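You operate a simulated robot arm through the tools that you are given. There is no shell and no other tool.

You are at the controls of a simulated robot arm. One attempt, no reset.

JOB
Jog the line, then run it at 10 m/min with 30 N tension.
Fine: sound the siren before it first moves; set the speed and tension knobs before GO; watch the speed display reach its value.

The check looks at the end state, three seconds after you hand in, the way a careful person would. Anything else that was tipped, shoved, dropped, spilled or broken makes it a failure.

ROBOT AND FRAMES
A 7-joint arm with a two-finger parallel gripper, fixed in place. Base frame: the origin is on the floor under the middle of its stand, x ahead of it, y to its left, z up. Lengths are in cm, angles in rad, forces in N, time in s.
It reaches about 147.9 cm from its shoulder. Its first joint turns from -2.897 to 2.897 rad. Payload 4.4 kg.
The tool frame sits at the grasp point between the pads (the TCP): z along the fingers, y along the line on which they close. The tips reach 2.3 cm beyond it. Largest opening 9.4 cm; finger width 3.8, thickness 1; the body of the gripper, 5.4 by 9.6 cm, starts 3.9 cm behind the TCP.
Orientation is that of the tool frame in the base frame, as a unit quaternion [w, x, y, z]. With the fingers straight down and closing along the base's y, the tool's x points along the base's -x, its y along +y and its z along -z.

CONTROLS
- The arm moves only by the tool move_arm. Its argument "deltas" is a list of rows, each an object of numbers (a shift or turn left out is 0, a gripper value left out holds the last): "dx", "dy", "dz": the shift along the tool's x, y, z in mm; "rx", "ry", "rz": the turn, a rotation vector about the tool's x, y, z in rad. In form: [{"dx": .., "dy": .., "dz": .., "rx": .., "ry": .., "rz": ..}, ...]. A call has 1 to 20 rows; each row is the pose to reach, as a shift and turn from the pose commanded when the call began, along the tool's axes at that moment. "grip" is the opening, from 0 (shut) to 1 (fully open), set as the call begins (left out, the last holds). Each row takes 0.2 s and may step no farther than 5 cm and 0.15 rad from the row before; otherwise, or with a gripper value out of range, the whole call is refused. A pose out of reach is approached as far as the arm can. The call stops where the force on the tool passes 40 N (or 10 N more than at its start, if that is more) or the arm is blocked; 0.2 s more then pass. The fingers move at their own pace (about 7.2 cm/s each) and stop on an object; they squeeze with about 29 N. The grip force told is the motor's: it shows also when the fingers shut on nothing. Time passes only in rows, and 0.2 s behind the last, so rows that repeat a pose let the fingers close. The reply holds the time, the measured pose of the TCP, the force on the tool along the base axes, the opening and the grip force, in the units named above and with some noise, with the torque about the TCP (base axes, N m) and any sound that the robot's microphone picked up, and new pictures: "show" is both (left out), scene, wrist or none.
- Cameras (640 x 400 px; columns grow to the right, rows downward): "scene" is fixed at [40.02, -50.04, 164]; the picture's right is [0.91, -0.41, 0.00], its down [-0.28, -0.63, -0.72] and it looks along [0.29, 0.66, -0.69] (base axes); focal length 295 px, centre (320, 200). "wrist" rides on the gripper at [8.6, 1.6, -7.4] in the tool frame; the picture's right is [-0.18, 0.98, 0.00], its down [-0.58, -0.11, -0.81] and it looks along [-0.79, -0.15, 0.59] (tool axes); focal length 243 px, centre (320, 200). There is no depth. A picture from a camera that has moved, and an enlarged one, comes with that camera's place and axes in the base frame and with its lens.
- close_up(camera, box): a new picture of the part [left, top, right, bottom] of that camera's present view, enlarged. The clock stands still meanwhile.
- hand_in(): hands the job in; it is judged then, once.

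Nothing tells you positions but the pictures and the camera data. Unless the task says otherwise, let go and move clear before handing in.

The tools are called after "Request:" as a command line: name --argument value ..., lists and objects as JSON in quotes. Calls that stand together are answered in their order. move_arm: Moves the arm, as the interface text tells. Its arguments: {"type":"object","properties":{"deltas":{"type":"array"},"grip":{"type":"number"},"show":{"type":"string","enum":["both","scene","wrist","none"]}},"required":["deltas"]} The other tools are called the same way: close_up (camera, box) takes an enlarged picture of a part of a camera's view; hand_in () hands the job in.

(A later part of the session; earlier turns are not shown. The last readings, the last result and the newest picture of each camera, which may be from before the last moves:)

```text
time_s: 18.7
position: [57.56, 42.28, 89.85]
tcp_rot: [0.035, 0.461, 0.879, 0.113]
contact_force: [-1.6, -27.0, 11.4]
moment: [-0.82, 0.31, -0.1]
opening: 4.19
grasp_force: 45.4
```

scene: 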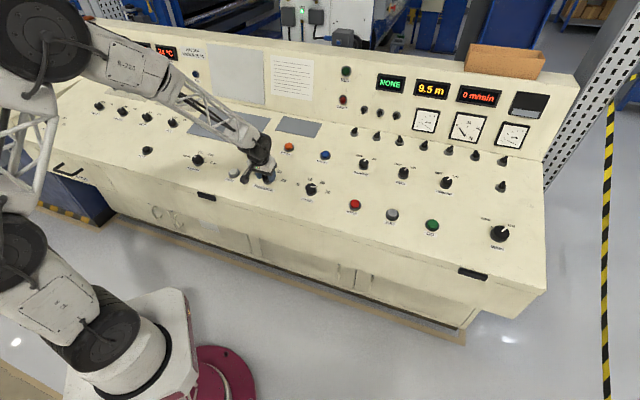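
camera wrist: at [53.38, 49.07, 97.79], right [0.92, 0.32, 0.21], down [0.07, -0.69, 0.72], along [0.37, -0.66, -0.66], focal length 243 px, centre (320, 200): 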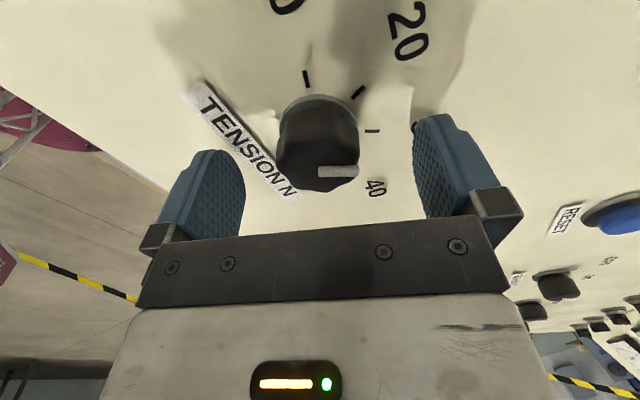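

Total turn is now about 100° from the starting 10 N mark. I'll release, lift and check the pointer.

Request:
move_arm --deltas '[{}, {}, {}]' --grip 1 --show "none"

Request:
move_arm --deltas '[{"dz": -20}, {"dz": -50}, {"dz": -80}, {"dz": -80}]' --show "wrist"

Request:
close_up --camera "wrist" --box '[277, 5, 405, 85]'

Request:
close_up --camera "wrist" --box '[285, 45, 381, 105]'

Request:
close_up --camera "scene" --box '[258, 165, 290, 185]'

```text
time_s: 19.5
position: [57.69, 42.35, 89.78]
tcp_rot: [0.035, 0.461, 0.88, 0.112]
contact_force: [-0.3, -0.2, 0.0]
moment: [-0.03, 0.03, 0.0]
opening: 9.4
grasp_force: 0.0
```

```text
time_s: 20.5
position: [56.1, 41.06, 97.46]
tcp_rot: [0.035, 0.46, 0.88, 0.113]
contact_force: [0.4, -0.1, -0.5]
moment: [0.02, -0.01, -0.03]
opening: 9.41
grasp_force: 0.1
camera wrist: at [51.03, 47.85, 105.44], right [0.89, 0.39, 0.22], down [0.11, -0.67, 0.73], along [0.43, -0.63, -0.64], focal length 243 px, centre (320, 200)
```

wrist: 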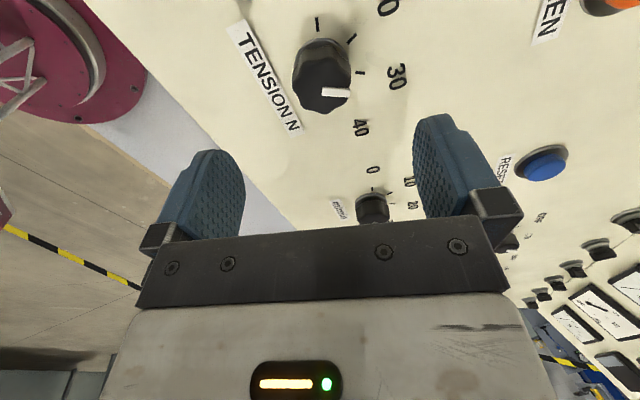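

```text
5.00 times, centred on (341, 45) of wrist
camera zoom: at [51.03, 47.85, 105.44], right [0.89, 0.39, 0.22], down [0.11, -0.67, 0.73], along [0.43, -0.63, -0.64], focal length 1213 px, centre (215, 975)
```

zoom: 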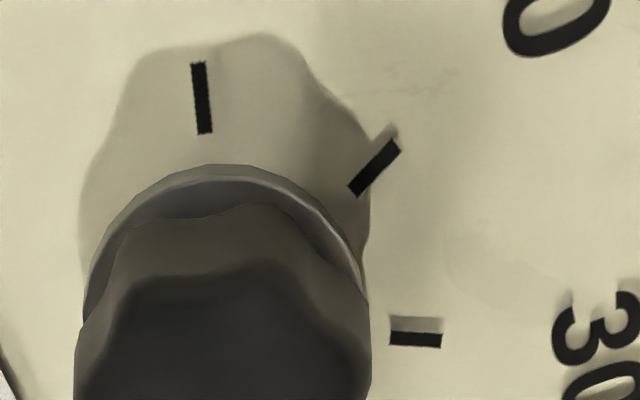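

```text
6.67 times, centred on (333, 75) of wrist
camera zoom: at [51.03, 47.85, 105.44], right [0.89, 0.39, 0.22], down [0.11, -0.67, 0.73], along [0.43, -0.63, -0.64], focal length 1618 px, centre (233, 1033)
```

zoom: 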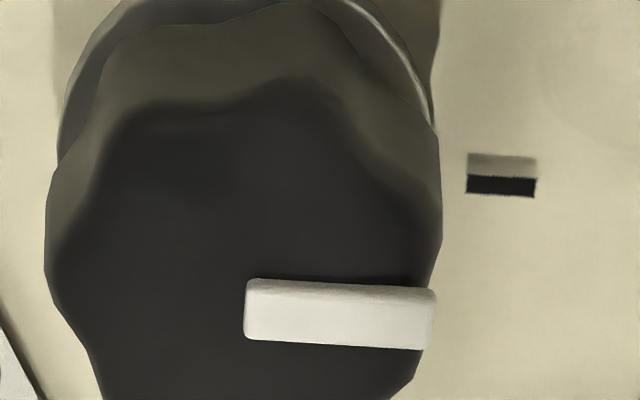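

```text
16.00 times, centred on (274, 175) of scene
camera zoom: at [40.02, -50.04, 164.0], right [0.91, -0.41, 0.0], down [-0.28, -0.63, -0.72], along [0.29, 0.66, -0.69], focal length 4719 px, centre (1056, 600)
```

zoom: 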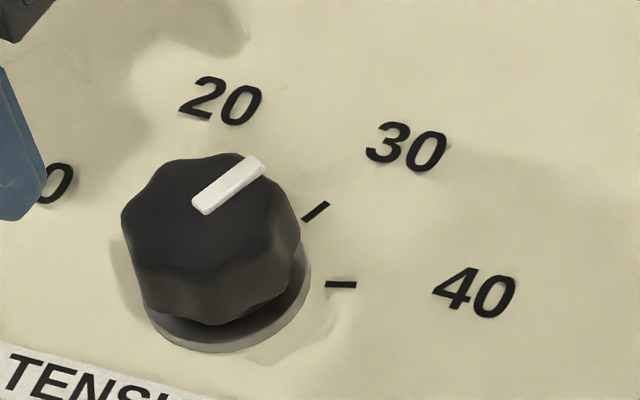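

TENSION is now within about 1° of the 30 tick. The m/min pointer sits at about +75°, so it reads 30, and I need -25° for 10. I'll move over the speed knob, near (70.85, 28.75, 89.35).

Request:
move_arm --deltas '[{"dx": -38, "dy": 6, "rz": 0.02}, {"dx": -76, "dy": 13, "rz": 0.04}, {"dx": -114, "dy": 19, "rz": 0.06}, {"dx": -152, "dy": 26, "rz": 0.08}, {"dx": -189, "dy": 32, "dz": 2, "rz": 0.08}, {"dx": -189, "dy": 32, "dz": 2, "rz": 0.08}]'

Request:
close_up --camera "wrist" --box '[240, 0, 432, 120]'

Request:
close_up --camera "scene" --box '[295, 170, 343, 200]'

```text
time_s: 21.9
position: [70.02, 27.51, 97.74]
tcp_rot: [0.03, 0.496, 0.86, 0.114]
contact_force: [0.5, -0.9, 1.0]
moment: [-0.03, -0.01, -0.01]
opening: 9.41
grasp_force: 0.1
camera wrist: at [65.47, 34.55, 105.73], right [0.92, 0.32, 0.21], down [0.07, -0.69, 0.72], along [0.37, -0.66, -0.66], focal length 243 px, centre (320, 200)
```

scene: 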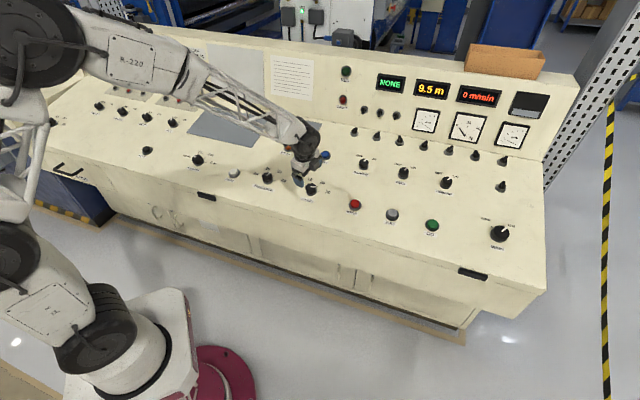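
wrist: 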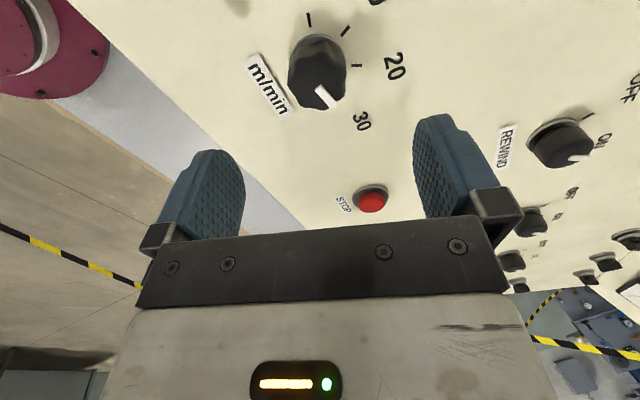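

```text
3.33 times, centred on (336, 60) of wrist
camera zoom: at [65.47, 34.55, 105.73], right [0.92, 0.32, 0.21], down [0.07, -0.69, 0.72], along [0.37, -0.66, -0.66], focal length 809 px, centre (267, 667)
```

zoom: 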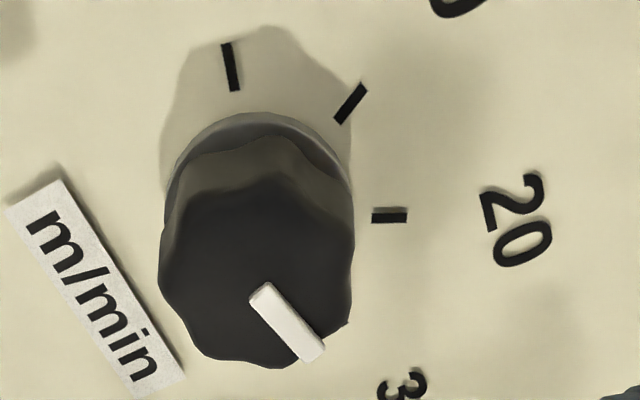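

```text
13.33 times, centred on (319, 185) of scene
camera zoom: at [40.02, -50.04, 164.0], right [0.91, -0.41, 0.0], down [-0.28, -0.63, -0.72], along [0.29, 0.66, -0.69], focal length 3932 px, centre (333, 400)
```

zoom: 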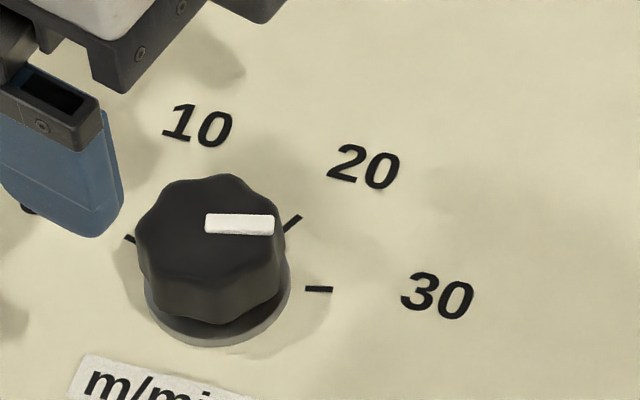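

The m/min pointer is confirmed at 30, so I need a turn of -100°. The knob is within about 2 mm of centre, so I'll descend part way and re-check.

Request:
move_arm --deltas '[{"dy": -2, "dz": 25}, {"dy": -2, "dz": 50}, {"dy": -2, "dz": 60}, {"dy": -2, "dz": 60}]' --show "none"

Request:
close_up --camera "wrist" --box '[150, 0, 490, 240]'

Request:
close_up --camera "scene" --box '[270, 150, 350, 205]'

```text
time_s: 22.9
position: [70.47, 28.41, 91.37]
tcp_rot: [0.03, 0.497, 0.86, 0.114]
contact_force: [-0.3, -0.3, 1.0]
moment: [-0.03, 0.02, -0.02]
opening: 9.41
grasp_force: 0.0
```

```text
1.67 times, centred on (320, 120) of wrist
camera zoom: at [66.01, 35.43, 99.48], right [0.92, 0.32, 0.21], down [0.07, -0.69, 0.72], along [0.37, -0.66, -0.66], focal length 404 px, centre (320, 333)
```

zoom: 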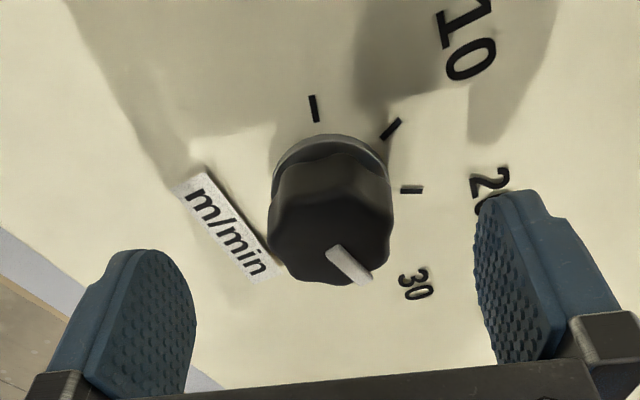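

```text
7.27 times, centred on (310, 178) of scene
camera zoom: at [40.02, -50.04, 164.0], right [0.91, -0.41, 0.0], down [-0.28, -0.63, -0.72], along [0.29, 0.66, -0.69], focal length 2145 px, centre (393, 364)
```

zoom: 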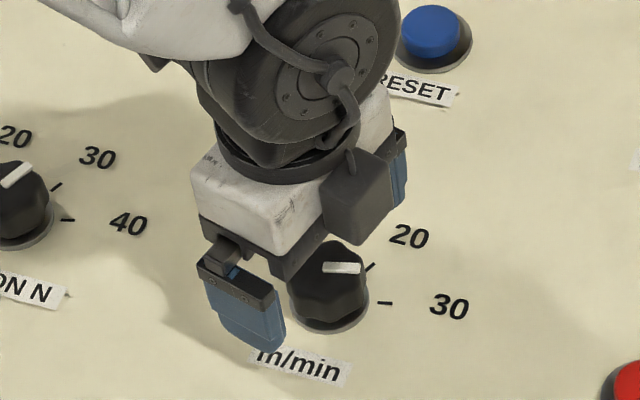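

The knob is about 3.8 mm toward tool +y. I'll correct and go the last 18 mm down.

Request:
move_arm --deltas '[{"dy": 3.5}, {"dy": 3.5, "dz": 10}, {"dy": 3.5, "dz": 18}, {"dy": 3.5, "dz": 18}]' --show "none"

Request:
close_up --camera "wrist" --box '[150, 0, 490, 240]'

```text
time_s: 23.9
position: [71.1, 28.74, 89.76]
tcp_rot: [0.031, 0.495, 0.861, 0.113]
contact_force: [0.6, -0.2, -0.4]
moment: [0.01, -0.02, 0.01]
opening: 9.43
grasp_force: 0.0
```

```text
1.67 times, centred on (320, 120) of wrist
camera zoom: at [66.61, 35.77, 97.86], right [0.92, 0.32, 0.21], down [0.07, -0.69, 0.72], along [0.37, -0.66, -0.66], focal length 404 px, centre (320, 333)
```

zoom: 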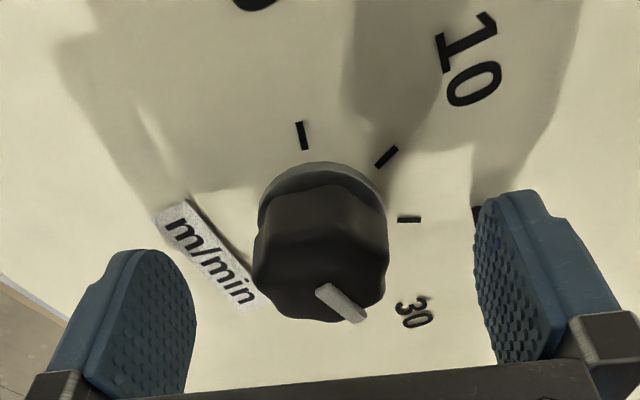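

The speed knob is centred. Closing on it now.

Request:
move_arm --deltas '[{}, {}, {}]' --grip 0 --show "none"

Request:
close_up --camera "wrist" --box '[150, 0, 490, 240]'

```text
time_s: 24.7
position: [71.08, 28.77, 89.88]
tcp_rot: [0.03, 0.496, 0.86, 0.115]
contact_force: [9.7, 6.4, -2.7]
moment: [-0.23, 0.29, 0.04]
opening: 4.16
grasp_force: 44.4
```

```text
1.67 times, centred on (320, 120) of wrist
camera zoom: at [66.64, 35.79, 97.88], right [0.92, 0.32, 0.21], down [0.07, -0.69, 0.72], along [0.37, -0.66, -0.66], focal length 404 px, centre (320, 333)
```

zoom: 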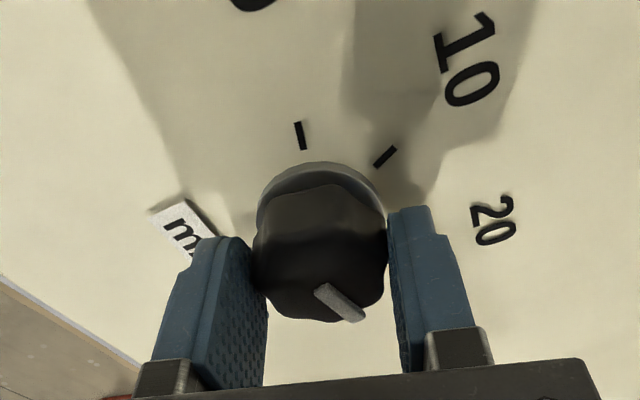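

Gripped well at 4.16 cm. Now I'll turn counterclockwise in small steps.

Request:
move_arm --deltas '[{"rz": -0.06}, {"rz": -0.12}, {"rz": -0.18}, {"rz": -0.24}, {"rz": -0.3}, {"rz": -0.36}, {"rz": -0.42}, {"rz": -0.48}, {"rz": -0.54}, {"rz": -0.6}, {"rz": -0.66}, {"rz": -0.72}, {"rz": -0.78}, {"rz": -0.84}, {"rz": -0.9}]' --show "none"

Request:
close_up --camera "wrist" --box '[150, 0, 490, 240]'

```text
time_s: 27.9
position: [71.02, 28.86, 89.82]
tcp_rot: [0.076, 0.071, 0.991, 0.089]
contact_force: [-10.2, 8.0, -8.5]
moment: [-0.37, -0.33, -0.14]
opening: 4.14
grasp_force: 44.9
```

```text
1.67 times, centred on (320, 120) of wrist
camera zoom: at [61.35, 30.43, 96.1], right [0.31, 0.93, 0.21], down [0.42, -0.33, 0.84], along [0.85, -0.17, -0.49], focal length 404 px, centre (320, 333)
```

zoom: 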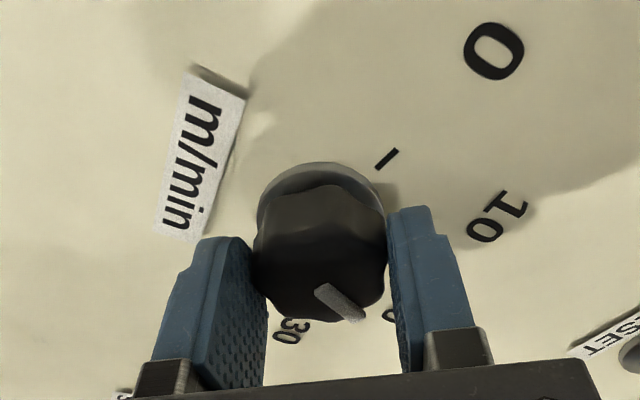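

It has turned about 51.7° without slip, and about 48.3° (0.843 rad) remain.

Request:
move_arm --deltas '[{"rz": -0.06}, {"rz": -0.12}, {"rz": -0.18}, {"rz": -0.24}, {"rz": -0.3}, {"rz": -0.36}, {"rz": -0.42}, {"rz": -0.48}, {"rz": -0.54}, {"rz": -0.6}, {"rz": -0.66}, {"rz": -0.72}, {"rz": -0.78}, {"rz": -0.82}, {"rz": -0.843}, {"rz": -0.843}]' --show "none"

Request:
close_up --camera "wrist" --box '[150, 0, 490, 240]'

```text
time_s: 30.2
position: [70.97, 28.61, 89.73]
tcp_rot: [0.101, -0.221, 0.968, 0.062]
contact_force: [1.4, -7.1, 0.9]
moment: [-0.58, -0.28, -0.15]
opening: 4.16
grasp_force: 45.5
stopped in row 11: the force on the tool passed its limit at 41 N (the readings are from after the stop); the commanded pose is now the measured one
```

```text
1.67 times, centred on (320, 120) of wrist
camera zoom: at [61.24, 25.33, 95.19], right [-0.27, 0.96, 0.12], down [0.43, 0.01, 0.9], along [0.86, 0.29, -0.41], focal length 404 px, centre (320, 333)
```

zoom: 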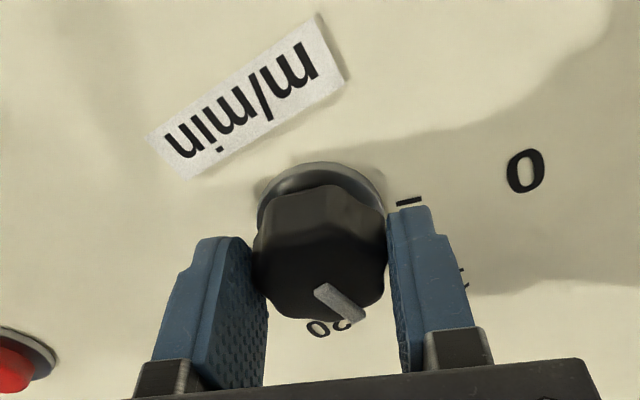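

It stopped on side force at 85.7°, with 14.3° (0.25 rad) to go.

Request:
move_arm --deltas '[{"rz": -0.05}, {"rz": -0.1}, {"rz": -0.15}, {"rz": -0.2}, {"rz": -0.23}, {"rz": -0.25}, {"rz": -0.25}]' --show "none"

```text
time_s: 31.4
position: [70.94, 28.81, 89.77]
tcp_rot: [0.107, -0.327, 0.937, 0.051]
contact_force: [9.4, -3.0, -7.2]
moment: [0.17, 0.02, 0.01]
opening: 4.14
grasp_force: 45.1
stopped in row 6: the force on the tool passed its limit at 43 N (the readings are from after the stop); the commanded pose is now the measured one
```

98.5° now, so I'll finish the last 1.5°, then release, lift and measure.

Request:
move_arm --deltas '[{"rz": -0.015}, {"rz": -0.028}, {"rz": -0.028}]' --show "none"

Request:
move_arm --deltas '[{}, {}, {}]' --grip 1 --show "none"

Request:
move_arm --deltas '[{"dz": -20}, {"dz": -50}, {"dz": -80}, {"dz": -80}]' --show "wrist"

Request:
close_up --camera "wrist" --box '[250, 5, 410, 105]'

Request:
close_up --camera "scene" --box '[295, 170, 343, 200]'

Request:
close_up --camera "scene" --box '[258, 165, 290, 185]'

```text
time_s: 32.2
position: [71.07, 28.61, 89.83]
tcp_rot: [0.107, -0.34, 0.933, 0.049]
contact_force: [32.1, -8.5, -22.7]
moment: [0.36, -0.62, -0.06]
opening: 4.15
grasp_force: 44.7
```

```text
time_s: 33.0
position: [70.99, 28.71, 89.97]
tcp_rot: [0.107, -0.339, 0.933, 0.048]
contact_force: [-0.5, 0.0, -0.2]
moment: [0.0, 0.01, 0.02]
opening: 9.4
grasp_force: 0.1
```

```text
time_s: 34.0
position: [69.4, 27.53, 97.55]
tcp_rot: [0.107, -0.34, 0.933, 0.05]
contact_force: [0.0, -0.3, 0.9]
moment: [0.01, -0.02, 0.03]
opening: 9.4
grasp_force: 0.1
camera wrist: at [60.46, 22.15, 102.84], right [-0.5, 0.87, 0.06], down [0.37, 0.15, 0.92], along [0.78, 0.48, -0.39], focal length 243 px, centre (320, 200)
```

wrist: 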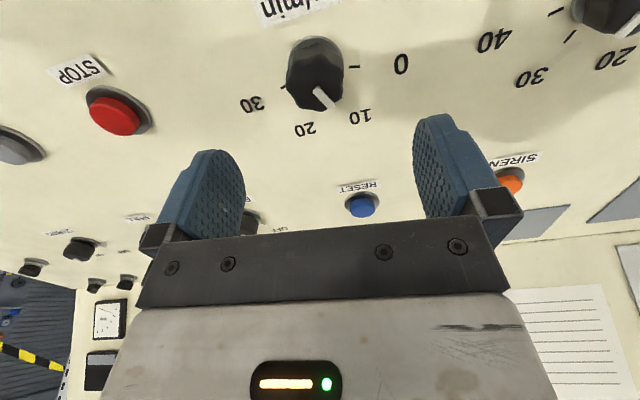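

```text
4.00 times, centred on (330, 55) of wrist
camera zoom: at [60.46, 22.15, 102.84], right [-0.5, 0.87, 0.06], down [0.37, 0.15, 0.92], along [0.78, 0.48, -0.39], focal length 970 px, centre (280, 780)
```

zoom: 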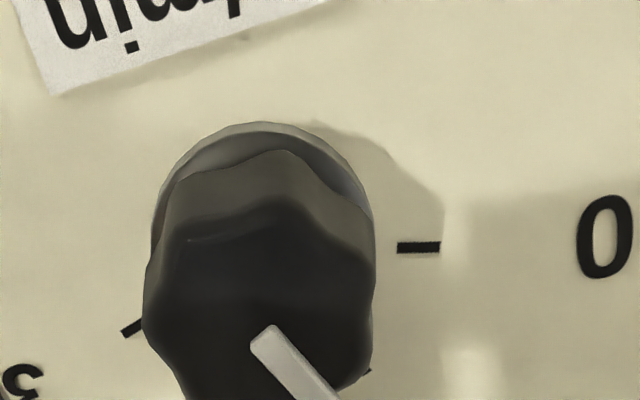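

```text
13.33 times, centred on (319, 185) of scene
camera zoom: at [40.02, -50.04, 164.0], right [0.91, -0.41, 0.0], down [-0.28, -0.63, -0.72], along [0.29, 0.66, -0.69], focal length 3932 px, centre (333, 400)
```

zoom: 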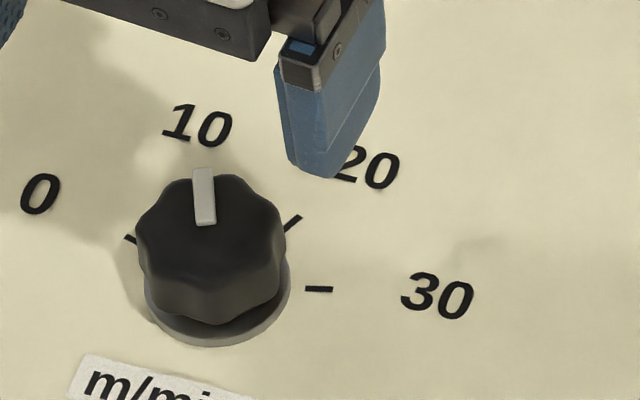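

```text
16.00 times, centred on (274, 175) of scene
camera zoom: at [40.02, -50.04, 164.0], right [0.91, -0.41, 0.0], down [-0.28, -0.63, -0.72], along [0.29, 0.66, -0.69], focal length 4719 px, centre (1056, 600)
```

zoom: 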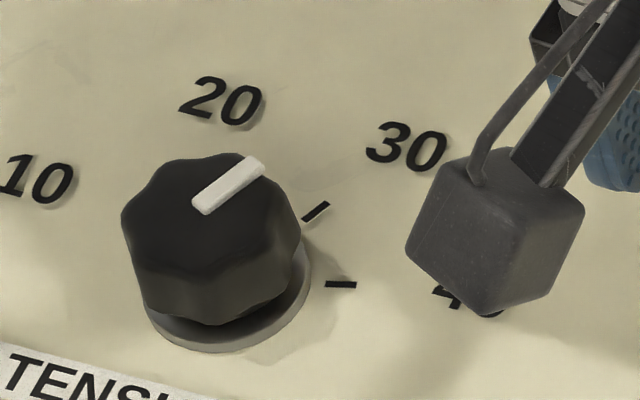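

Measured yaw says exactly 100° of turn. One more tight picture of the m/min pointer to confirm it reads 10.

Request:
close_up --camera "wrist" --box '[270, 35, 398, 115]'

```text
5.00 times, centred on (334, 75) of wrist
camera zoom: at [60.46, 22.15, 102.84], right [-0.5, 0.87, 0.06], down [0.37, 0.15, 0.92], along [0.78, 0.48, -0.39], focal length 1213 px, centre (250, 825)
```

zoom: 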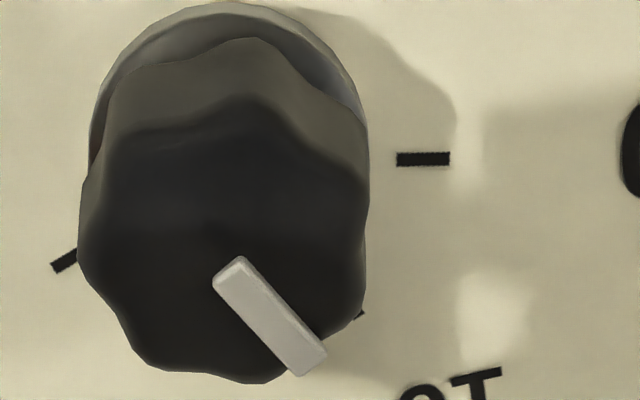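

Both knobs are set: m/min at 10 and TENSION at 30. Next is the siren, near (71.3, 54.4, 92), so I'll close the fingers and move above it.

Request:
move_arm --deltas '[{"dx": -28, "dy": 32, "dz": 0}, {"dx": -56, "dy": 64, "dz": 0}, {"dx": -84, "dy": 96, "dz": 5}, {"dx": -112, "dy": 128, "dz": 10}, {"dx": -140, "dy": 160, "dz": 15}, {"dx": -168, "dy": 192, "dz": 20}, {"dx": -168, "dy": 192, "dz": 20}]' --grip 0

Request:
close_up --camera "wrist" --box '[200, 0, 440, 180]'

Request:
close_up --camera "scene" --box '[230, 90, 350, 170]'

```text
time_s: 35.6
position: [70.03, 52.98, 100.02]
tcp_rot: [0.107, -0.34, 0.933, 0.05]
contact_force: [0.0, 0.0, 0.1]
moment: [0.0, 0.0, -0.02]
opening: 0.0
grasp_force: 29.4
camera wrist: at [61.07, 47.58, 105.18], right [-0.5, 0.87, 0.06], down [0.37, 0.15, 0.92], along [0.79, 0.48, -0.39], focal length 243 px, centre (320, 200)
```

scene: 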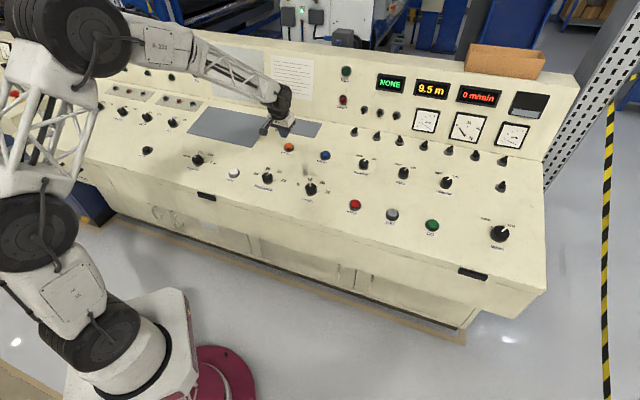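
wrist: 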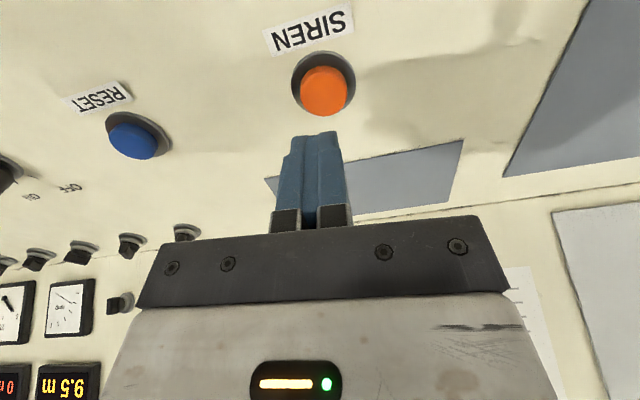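

```text
2.22 times, centred on (320, 90) of wrist
camera zoom: at [61.07, 47.58, 105.18], right [-0.5, 0.87, 0.06], down [0.37, 0.15, 0.92], along [0.79, 0.48, -0.39], focal length 539 px, centre (320, 444)
```

zoom: 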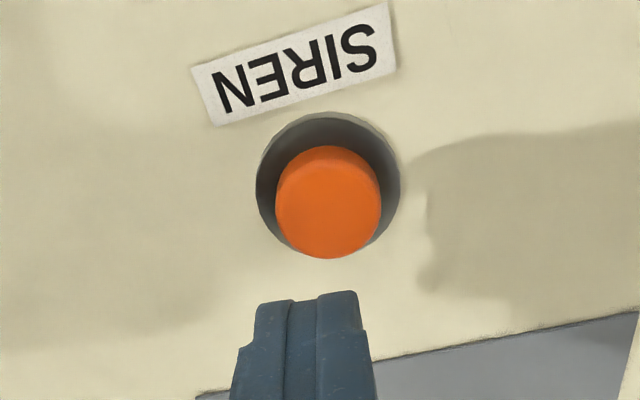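

```text
5.00 times, centred on (290, 130) of scene
camera zoom: at [40.02, -50.04, 164.0], right [0.91, -0.41, 0.0], down [-0.28, -0.63, -0.72], along [0.29, 0.66, -0.69], focal length 1475 px, centre (470, 550)
```

zoom: 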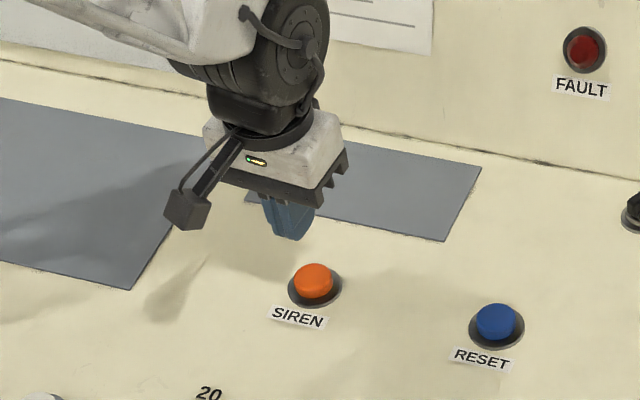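

The siren cap is almost straight below the closed fingertips, slightly toward the back panel. I'll descend 4 cm and re-check.

Request:
move_arm --deltas '[{"dx": -3, "dy": 1, "dz": 20}, {"dx": -3, "dy": 1, "dz": 40}, {"dx": -3, "dy": 1, "dz": 40}]' --show "none"

Request:
close_up --camera "wrist" --box '[200, 0, 440, 180]'

Request:
close_up --camera "scene" --box '[250, 110, 330, 165]'

```text
time_s: 36.4
position: [70.91, 53.6, 96.18]
tcp_rot: [0.107, -0.34, 0.933, 0.049]
contact_force: [-0.1, -0.5, 0.6]
moment: [-0.02, -0.04, -0.01]
opening: 0.04
grasp_force: 29.1
```

```text
2.22 times, centred on (320, 90) of wrist
camera zoom: at [61.92, 48.33, 101.41], right [-0.5, 0.87, 0.06], down [0.37, 0.15, 0.92], along [0.79, 0.48, -0.39], focal length 539 px, centre (320, 444)
```

zoom: 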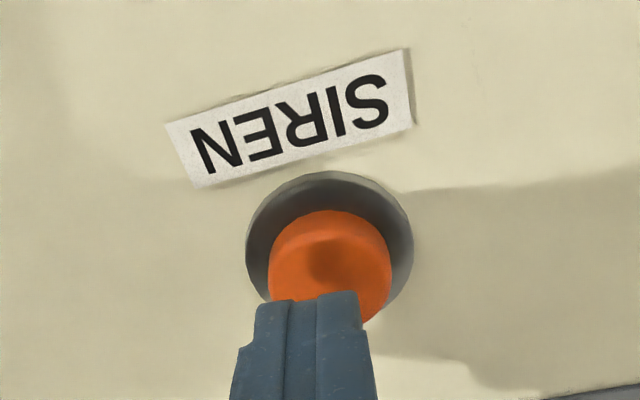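

```text
7.27 times, centred on (290, 138) of scene
camera zoom: at [40.02, -50.04, 164.0], right [0.91, -0.41, 0.0], down [-0.28, -0.63, -0.72], along [0.29, 0.66, -0.69], focal length 2145 px, centre (538, 654)
```

zoom: 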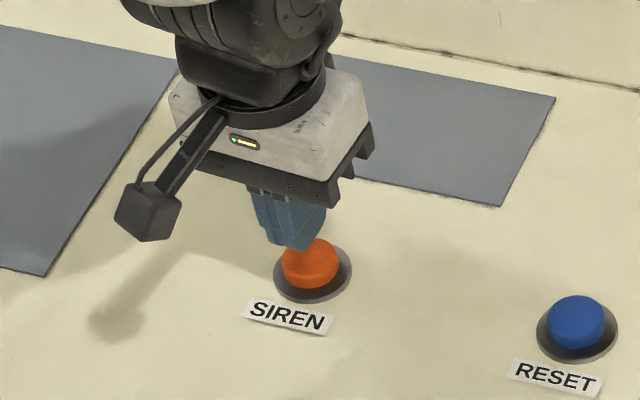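

The fingertips are above the siren cap. I'll press down slowly along the desk normal and watch force and sound.

Request:
move_arm --deltas '[{"dy": 2, "dz": 6}, {"dy": 2, "dz": 12}, {"dy": 2, "dz": 16}, {"dy": 2, "dz": 19}, {"dy": 2, "dz": 22}]' --show "none"

Request:
close_up --camera "wrist" --box '[200, 0, 440, 180]'

Request:
close_up --camera "scene" --box '[250, 110, 330, 165]'

```text
time_s: 37.6
position: [71.13, 54.28, 93.87]
tcp_rot: [0.107, -0.34, 0.933, 0.05]
contact_force: [-0.4, 0.2, 0.6]
moment: [0.03, -0.02, -0.01]
opening: 0.0
grasp_force: 29.4
```

```text
2.22 times, centred on (320, 90) of wrist
camera zoom: at [62.2, 48.89, 99.17], right [-0.5, 0.87, 0.06], down [0.37, 0.15, 0.92], along [0.79, 0.48, -0.39], focal length 539 px, centre (320, 444)
```

zoom: 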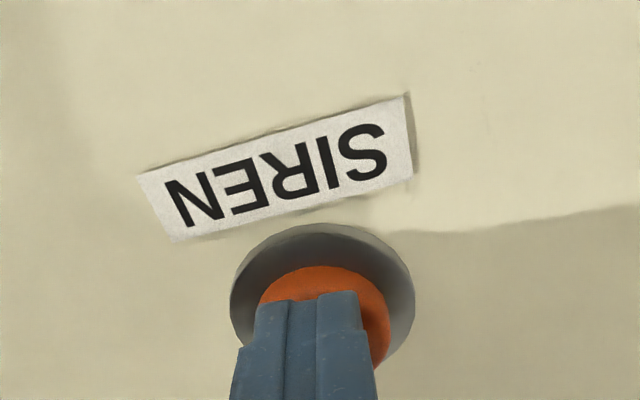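

```text
7.27 times, centred on (290, 138) of scene
camera zoom: at [40.02, -50.04, 164.0], right [0.91, -0.41, 0.0], down [-0.28, -0.63, -0.72], along [0.29, 0.66, -0.69], focal length 2145 px, centre (538, 654)
```

zoom: 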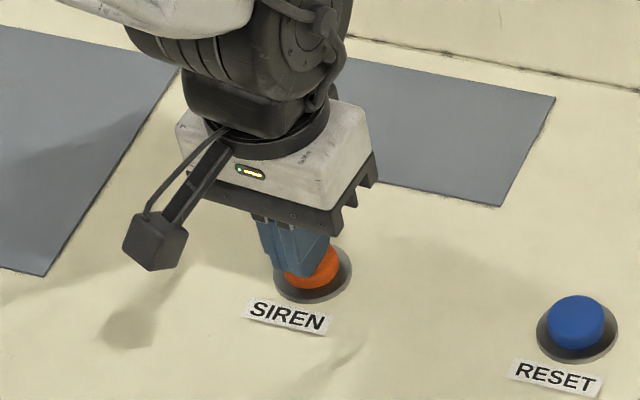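

No contact yet, and the tips sit just above the cap about 2–3 mm off centre. I'll nudge over and keep pressing.

Request:
move_arm --deltas '[{"dy": 2.5, "dz": 2}, {"dy": 2.5, "dz": 5}, {"dy": 2.5, "dz": 8}, {"dy": 2.5, "dz": 11}]' --show "none"

Request:
close_up --camera "scene" --box '[250, 110, 330, 165]'

```text
time_s: 38.6
position: [71.06, 54.68, 93.39]
tcp_rot: [0.11, -0.34, 0.933, 0.05]
contact_force: [-9.1, -9.0, 20.3]
moment: [-0.25, 0.33, -0.01]
opening: 0.02
grasp_force: 29.3
heard: click
stopped in row 4: the force on the tool passed its limit at 49 N (the readings are from after the stop); the commanded pose is now the measured one
```

```text
7.27 times, centred on (290, 138) of scene
camera zoom: at [40.02, -50.04, 164.0], right [0.91, -0.41, 0.0], down [-0.28, -0.63, -0.72], along [0.29, 0.66, -0.69], focal length 2145 px, centre (538, 654)
```

zoom: 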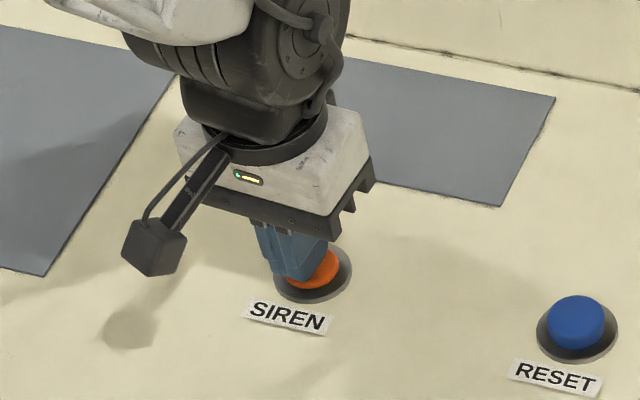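

I heard a click as the cap went down. I'll hold it a moment and listen for the siren.

Request:
move_arm --deltas '[{}, {}, {}]' --show "none"

```text
time_s: 39.4
position: [71.19, 54.7, 93.35]
tcp_rot: [0.109, -0.34, 0.933, 0.05]
contact_force: [-2.2, -3.1, 27.2]
moment: [-0.13, 0.06, 0.0]
opening: 0.02
grasp_force: 28.6
```

Holding gives no more sound. I'll lift off and listen.

Request:
move_arm --deltas '[{"dz": -8}, {"dz": -20}, {"dz": -40}]' --show "scene"

Request:
close_up --camera "scene" --box '[330, 50, 560, 194]'

Request:
close_up --camera "scene" --box '[250, 110, 330, 165]'

```text
time_s: 40.2
position: [70.55, 53.97, 97.11]
tcp_rot: [0.108, -0.339, 0.933, 0.048]
contact_force: [-0.5, -0.8, 0.9]
moment: [0.01, 0.02, 0.02]
opening: 0.0
grasp_force: 29.2
```

scene: 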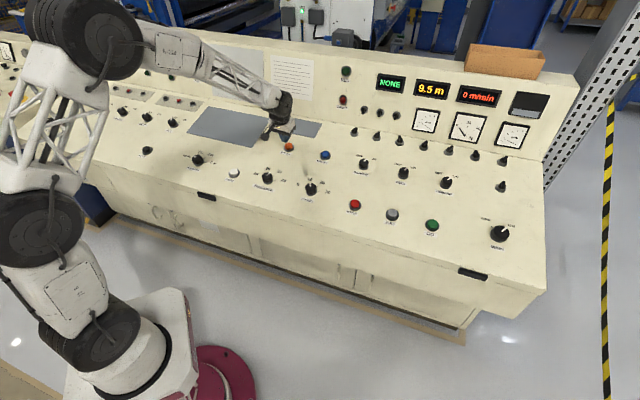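

```text
2.78 times, centred on (445, 122) of scene
camera zoom: at [40.02, -50.04, 164.0], right [0.91, -0.41, 0.0], down [-0.28, -0.63, -0.72], along [0.29, 0.66, -0.69], focal length 819 px, centre (-27, 417)
```

zoom: 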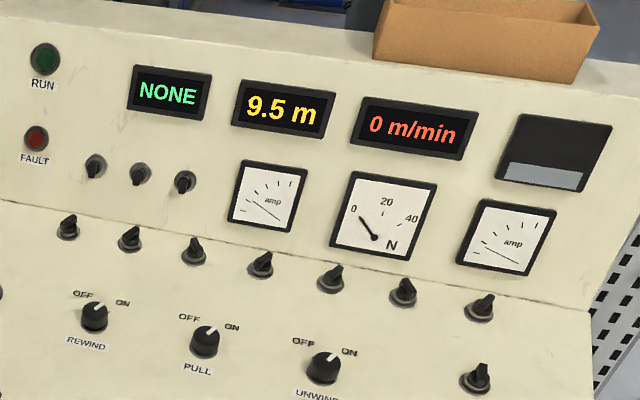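

```text
7.27 times, centred on (290, 138) of scene
camera zoom: at [40.02, -50.04, 164.0], right [0.91, -0.41, 0.0], down [-0.28, -0.63, -0.72], along [0.29, 0.66, -0.69], focal length 2145 px, centre (538, 654)
```

zoom: 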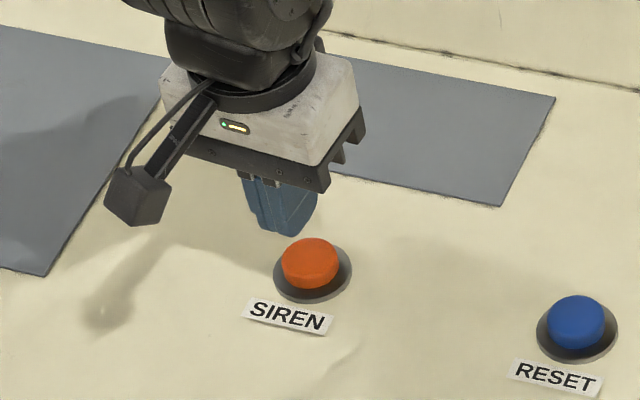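

I heard only a click and no siren, and the cap is back up. I'll check the alignment and press again, more centred, to make sure it registers.

Request:
close_up --camera "wrist" --box '[200, 0, 440, 180]'

```text
2.22 times, centred on (320, 90) of wrist
camera zoom: at [61.56, 48.67, 102.25], right [-0.5, 0.87, 0.06], down [0.37, 0.15, 0.92], along [0.79, 0.48, -0.39], focal length 539 px, centre (320, 444)
```

zoom: 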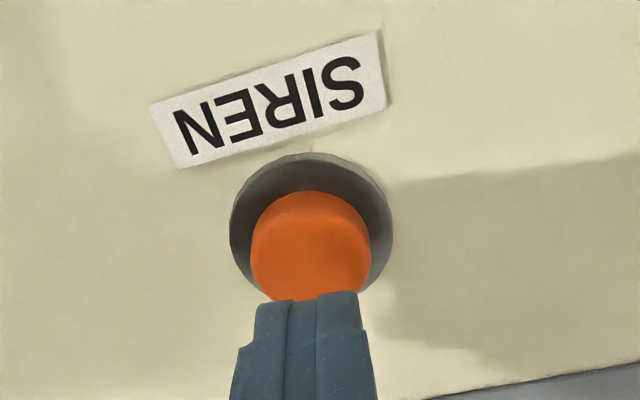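

The cap is about 3 mm toward tool -y now. I'll re-press, centred, and hold a bit longer.

Request:
move_arm --deltas '[{"dx": -1, "dy": -3, "dz": 15}, {"dx": -1, "dy": -3, "dz": 30}, {"dx": -1, "dy": -3, "dz": 33}, {"dx": -1, "dy": -3, "dz": 35}, {"dx": -1, "dy": -3, "dz": 37}, {"dx": -1, "dy": -3, "dz": 39}, {"dx": -1, "dy": -3, "dz": 41}]' --show "none"

Request:
close_up --camera "wrist" --box '[200, 0, 440, 180]'

```text
time_s: 41.8
position: [71.27, 54.5, 93.31]
tcp_rot: [0.11, -0.34, 0.933, 0.05]
contact_force: [-5.3, -17.2, 29.1]
moment: [-0.44, 0.14, 0.04]
opening: 0.01
grasp_force: 28.9
heard: click
```

```text
2.22 times, centred on (320, 90) of wrist
camera zoom: at [62.44, 49.11, 98.45], right [-0.5, 0.87, 0.06], down [0.37, 0.14, 0.92], along [0.79, 0.48, -0.39], focal length 539 px, centre (320, 444)
```

zoom: 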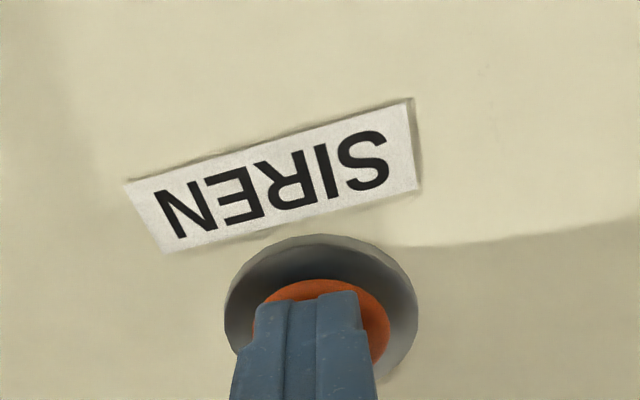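

Request:
move_arm --deltas '[{}, {}, {}, {}, {}, {}, {}, {}, {}, {}]' --show "none"

```text
time_s: 42.8
position: [71.42, 54.61, 93.34]
tcp_rot: [0.111, -0.339, 0.933, 0.05]
contact_force: [-9.2, -8.8, 18.1]
moment: [-0.34, 0.36, 0.05]
opening: 0.0
grasp_force: 28.4
stopped in row 5: the force on the tool passed its limit at 45 N (the readings are from after the stop); the commanded pose is now the measured one
```

Still only a click. I'll lift off and look around for anything tied to the siren, such as the MUTE control and the lamps.

Request:
move_arm --deltas '[{"dz": -15}, {"dz": -40}, {"dz": -60}, {"dz": -60}]' --show "scene"

Request:
close_up --camera "scene" --box '[100, 130, 260, 230]'

Request:
close_up --camera "scene" --box '[0, 30, 200, 155]'

Request:
close_up --camera "scene" --box '[330, 60, 430, 122]'

```text
time_s: 43.8
position: [70.66, 53.63, 98.92]
tcp_rot: [0.11, -0.34, 0.933, 0.05]
contact_force: [0.1, 0.6, 0.3]
moment: [-0.02, 0.01, 0.04]
opening: 0.0
grasp_force: 29.2
```

scene: 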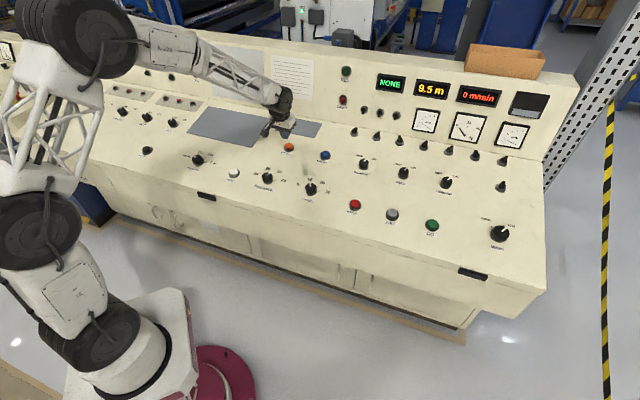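

```text
4.00 times, centred on (180, 180) of scene
camera zoom: at [40.02, -50.04, 164.0], right [0.91, -0.41, 0.0], down [-0.28, -0.63, -0.72], along [0.29, 0.66, -0.69], focal length 1180 px, centre (880, 280)
```

zoom: 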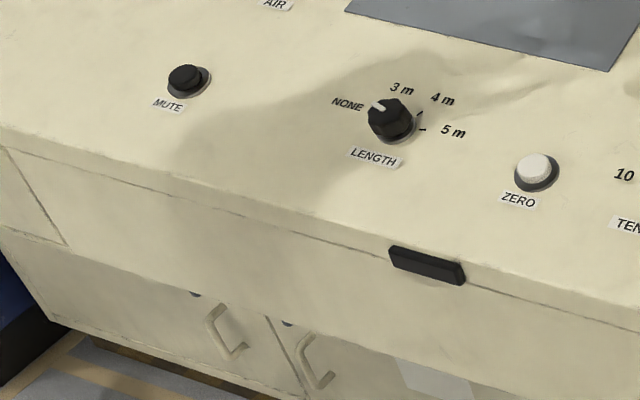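

```text
3.20 times, centred on (100, 92) of scene
camera zoom: at [40.02, -50.04, 164.0], right [0.91, -0.41, 0.0], down [-0.28, -0.63, -0.72], along [0.29, 0.66, -0.69], focal length 944 px, centre (1024, 544)
```

zoom: 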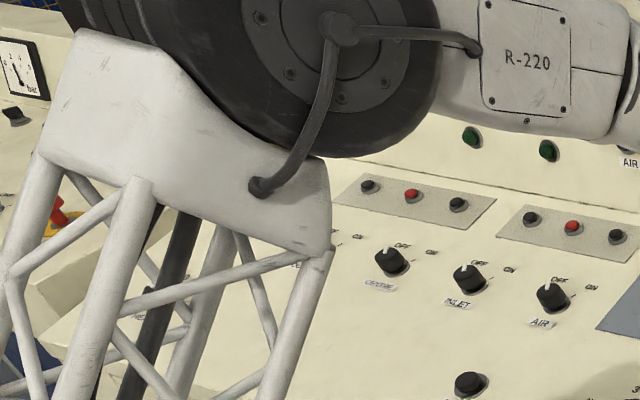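

```text
6.40 times, centred on (380, 91) of scene
camera zoom: at [40.02, -50.04, 164.0], right [0.91, -0.41, 0.0], down [-0.28, -0.63, -0.72], along [0.29, 0.66, -0.69], focal length 1888 px, centre (-64, 898)
```

zoom: 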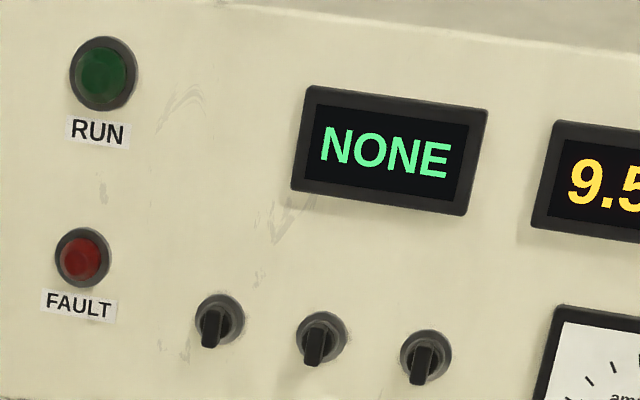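

The button has clicked down fully twice, and that click is the only sound reported, so I take the siren as sounded. Next is JOG, near (93.1, 5.9, 87.2).

Request:
move_arm --deltas '[{"dx": 13, "dy": -42, "dz": -10}, {"dx": 26, "dy": -85, "dz": -20}, {"dx": 39, "dy": -128, "dz": -20}, {"dx": 52, "dy": -170, "dz": -20}, {"dx": 66, "dy": -213, "dz": -20}, {"dx": 79, "dy": -256, "dz": -20}, {"dx": 92, "dy": -298, "dz": -20}, {"dx": 105, "dy": -341, "dz": -20}, {"dx": 118, "dy": -383, "dz": -20}, {"dx": 131, "dy": -426, "dz": -20}, {"dx": 144, "dy": -468, "dz": -15}, {"dx": 157, "dy": -511, "dz": -9}, {"dx": 157, "dy": -511, "dz": -9}]'

Request:
close_up --camera "wrist" --box '[200, 0, 440, 180]'

Request:
close_up --camera "scene" --box '[330, 150, 450, 240]'

```text
time_s: 46.6
position: [91.32, 4.44, 94.99]
tcp_rot: [0.11, -0.34, 0.933, 0.051]
contact_force: [0.4, -0.2, 0.2]
moment: [0.03, -0.02, -0.01]
opening: 0.0
grasp_force: 28.5
camera wrist: at [82.44, -0.92, 100.14], right [-0.5, 0.87, 0.06], down [0.37, 0.14, 0.92], along [0.79, 0.48, -0.39], focal length 243 px, centre (320, 200)
```

scene: 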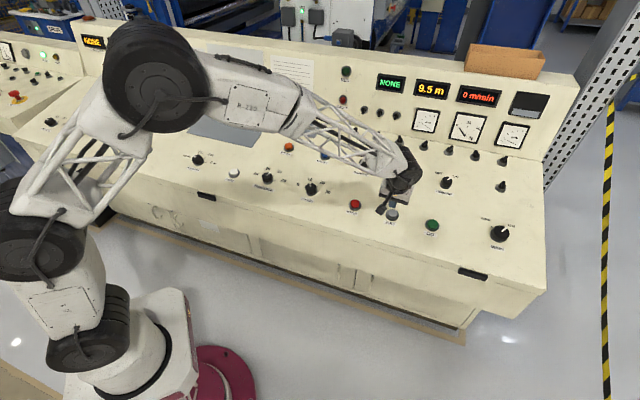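
wrist: 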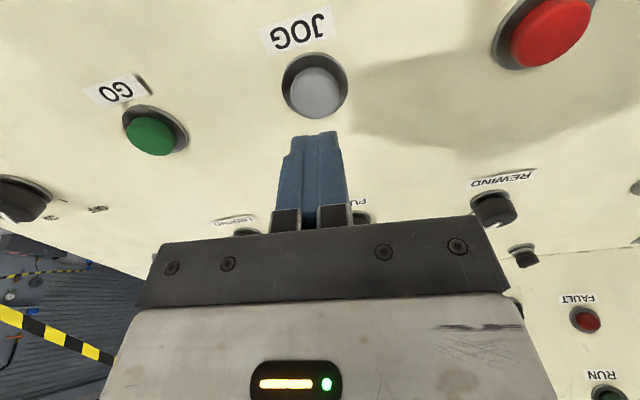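

```text
2.22 times, centred on (320, 90) of wrist
camera zoom: at [82.44, -0.92, 100.14], right [-0.5, 0.87, 0.06], down [0.37, 0.14, 0.92], along [0.79, 0.48, -0.39], focal length 539 px, centre (320, 444)
```

zoom: 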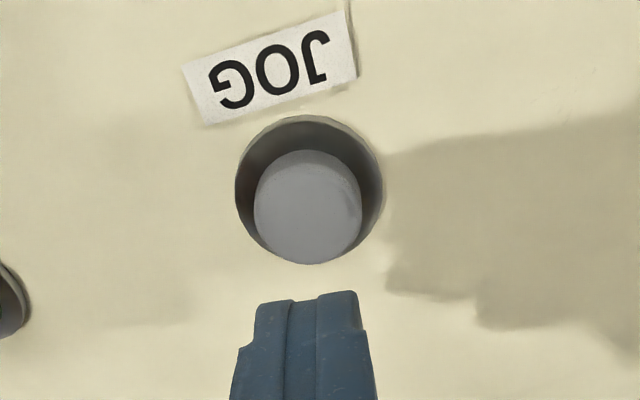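

```text
4.44 times, centred on (390, 195) of scene
camera zoom: at [40.02, -50.04, 164.0], right [0.91, -0.41, 0.0], down [-0.28, -0.63, -0.72], along [0.29, 0.66, -0.69], focal length 1311 px, centre (9, 222)
```

zoom: 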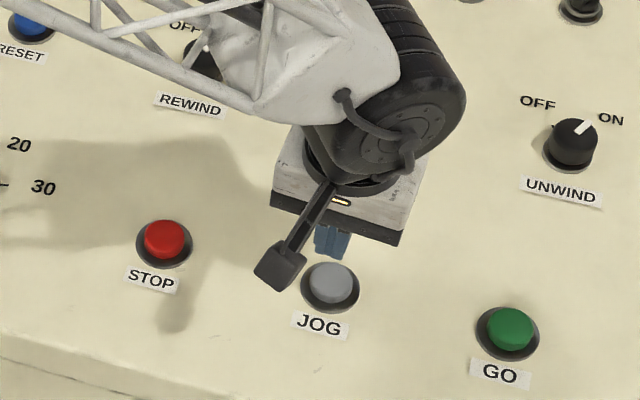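

The JOG cap is about 8.3 cm below the TCP and offset about (-4.7, -5) mm. I'll come down to about 1 cm above it.

Request:
move_arm --deltas '[{"dx": -4, "dy": -5, "dz": 20}, {"dx": -4, "dy": -5, "dz": 40}, {"dx": -4, "dy": -5, "dz": 48}, {"dx": -4, "dy": -5, "dz": 48}]' --show "none"

Request:
close_up --camera "wrist" --box '[200, 0, 440, 180]'

Request:
close_up --camera "scene" --box '[330, 150, 450, 240]'

```text
time_s: 47.6
position: [92.89, 5.05, 90.65]
tcp_rot: [0.11, -0.339, 0.933, 0.05]
contact_force: [-0.1, -1.1, -0.2]
moment: [0.03, 0.01, -0.01]
opening: 0.01
grasp_force: 28.7
```

```text
2.22 times, centred on (320, 90) of wrist
camera zoom: at [83.96, -0.29, 95.79], right [-0.5, 0.87, 0.06], down [0.37, 0.14, 0.92], along [0.79, 0.48, -0.39], focal length 539 px, centre (320, 444)
```

zoom: 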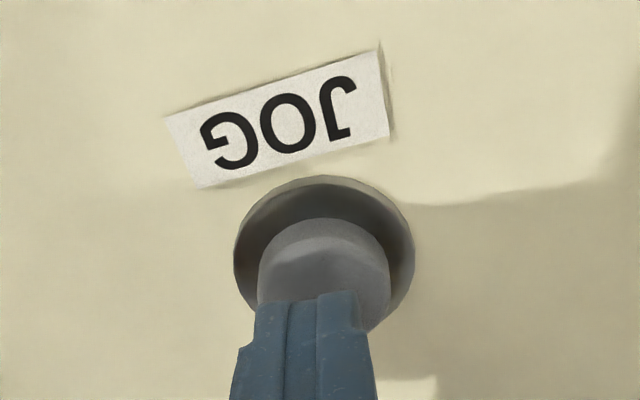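

```text
4.44 times, centred on (390, 195) of scene
camera zoom: at [40.02, -50.04, 164.0], right [0.91, -0.41, 0.0], down [-0.28, -0.63, -0.72], along [0.29, 0.66, -0.69], focal length 1311 px, centre (9, 222)
```

zoom: 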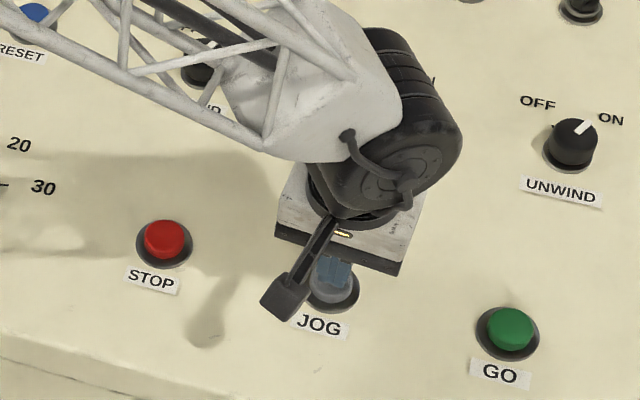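

The fingertips are centred over JOG. I'll press down slowly and watch the speed display.

Request:
move_arm --deltas '[{"dz": 7}, {"dz": 12}, {"dz": 15}, {"dz": 17}, {"dz": 19}, {"dz": 21}]' --show "scene"

Request:
close_up --camera "scene" --box '[330, 50, 560, 194]'

```text
time_s: 49.0
position: [93.26, 5.57, 88.81]
tcp_rot: [0.111, -0.34, 0.933, 0.05]
contact_force: [-12.4, -19.6, 31.1]
moment: [-0.72, 0.59, 0.06]
opening: 0.0
grasp_force: 28.3
heard: click
```

scene: 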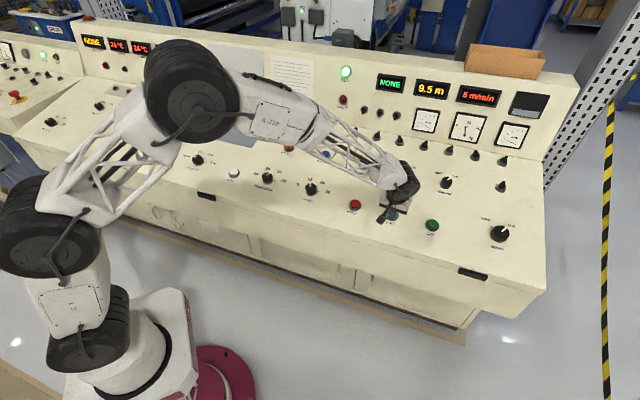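

```text
2.78 times, centred on (445, 122) of scene
camera zoom: at [40.02, -50.04, 164.0], right [0.91, -0.41, 0.0], down [-0.28, -0.63, -0.72], along [0.29, 0.66, -0.69], focal length 819 px, centre (-27, 417)
```

zoom: 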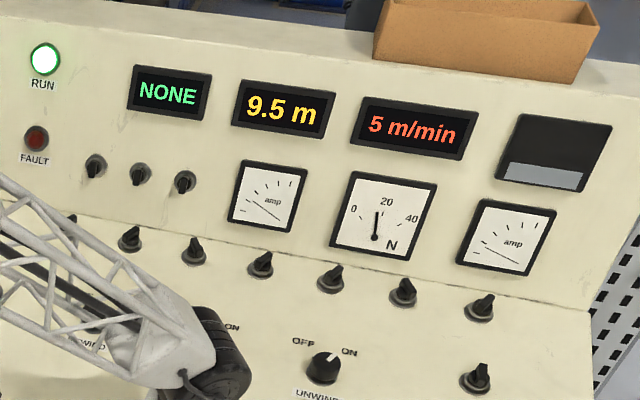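

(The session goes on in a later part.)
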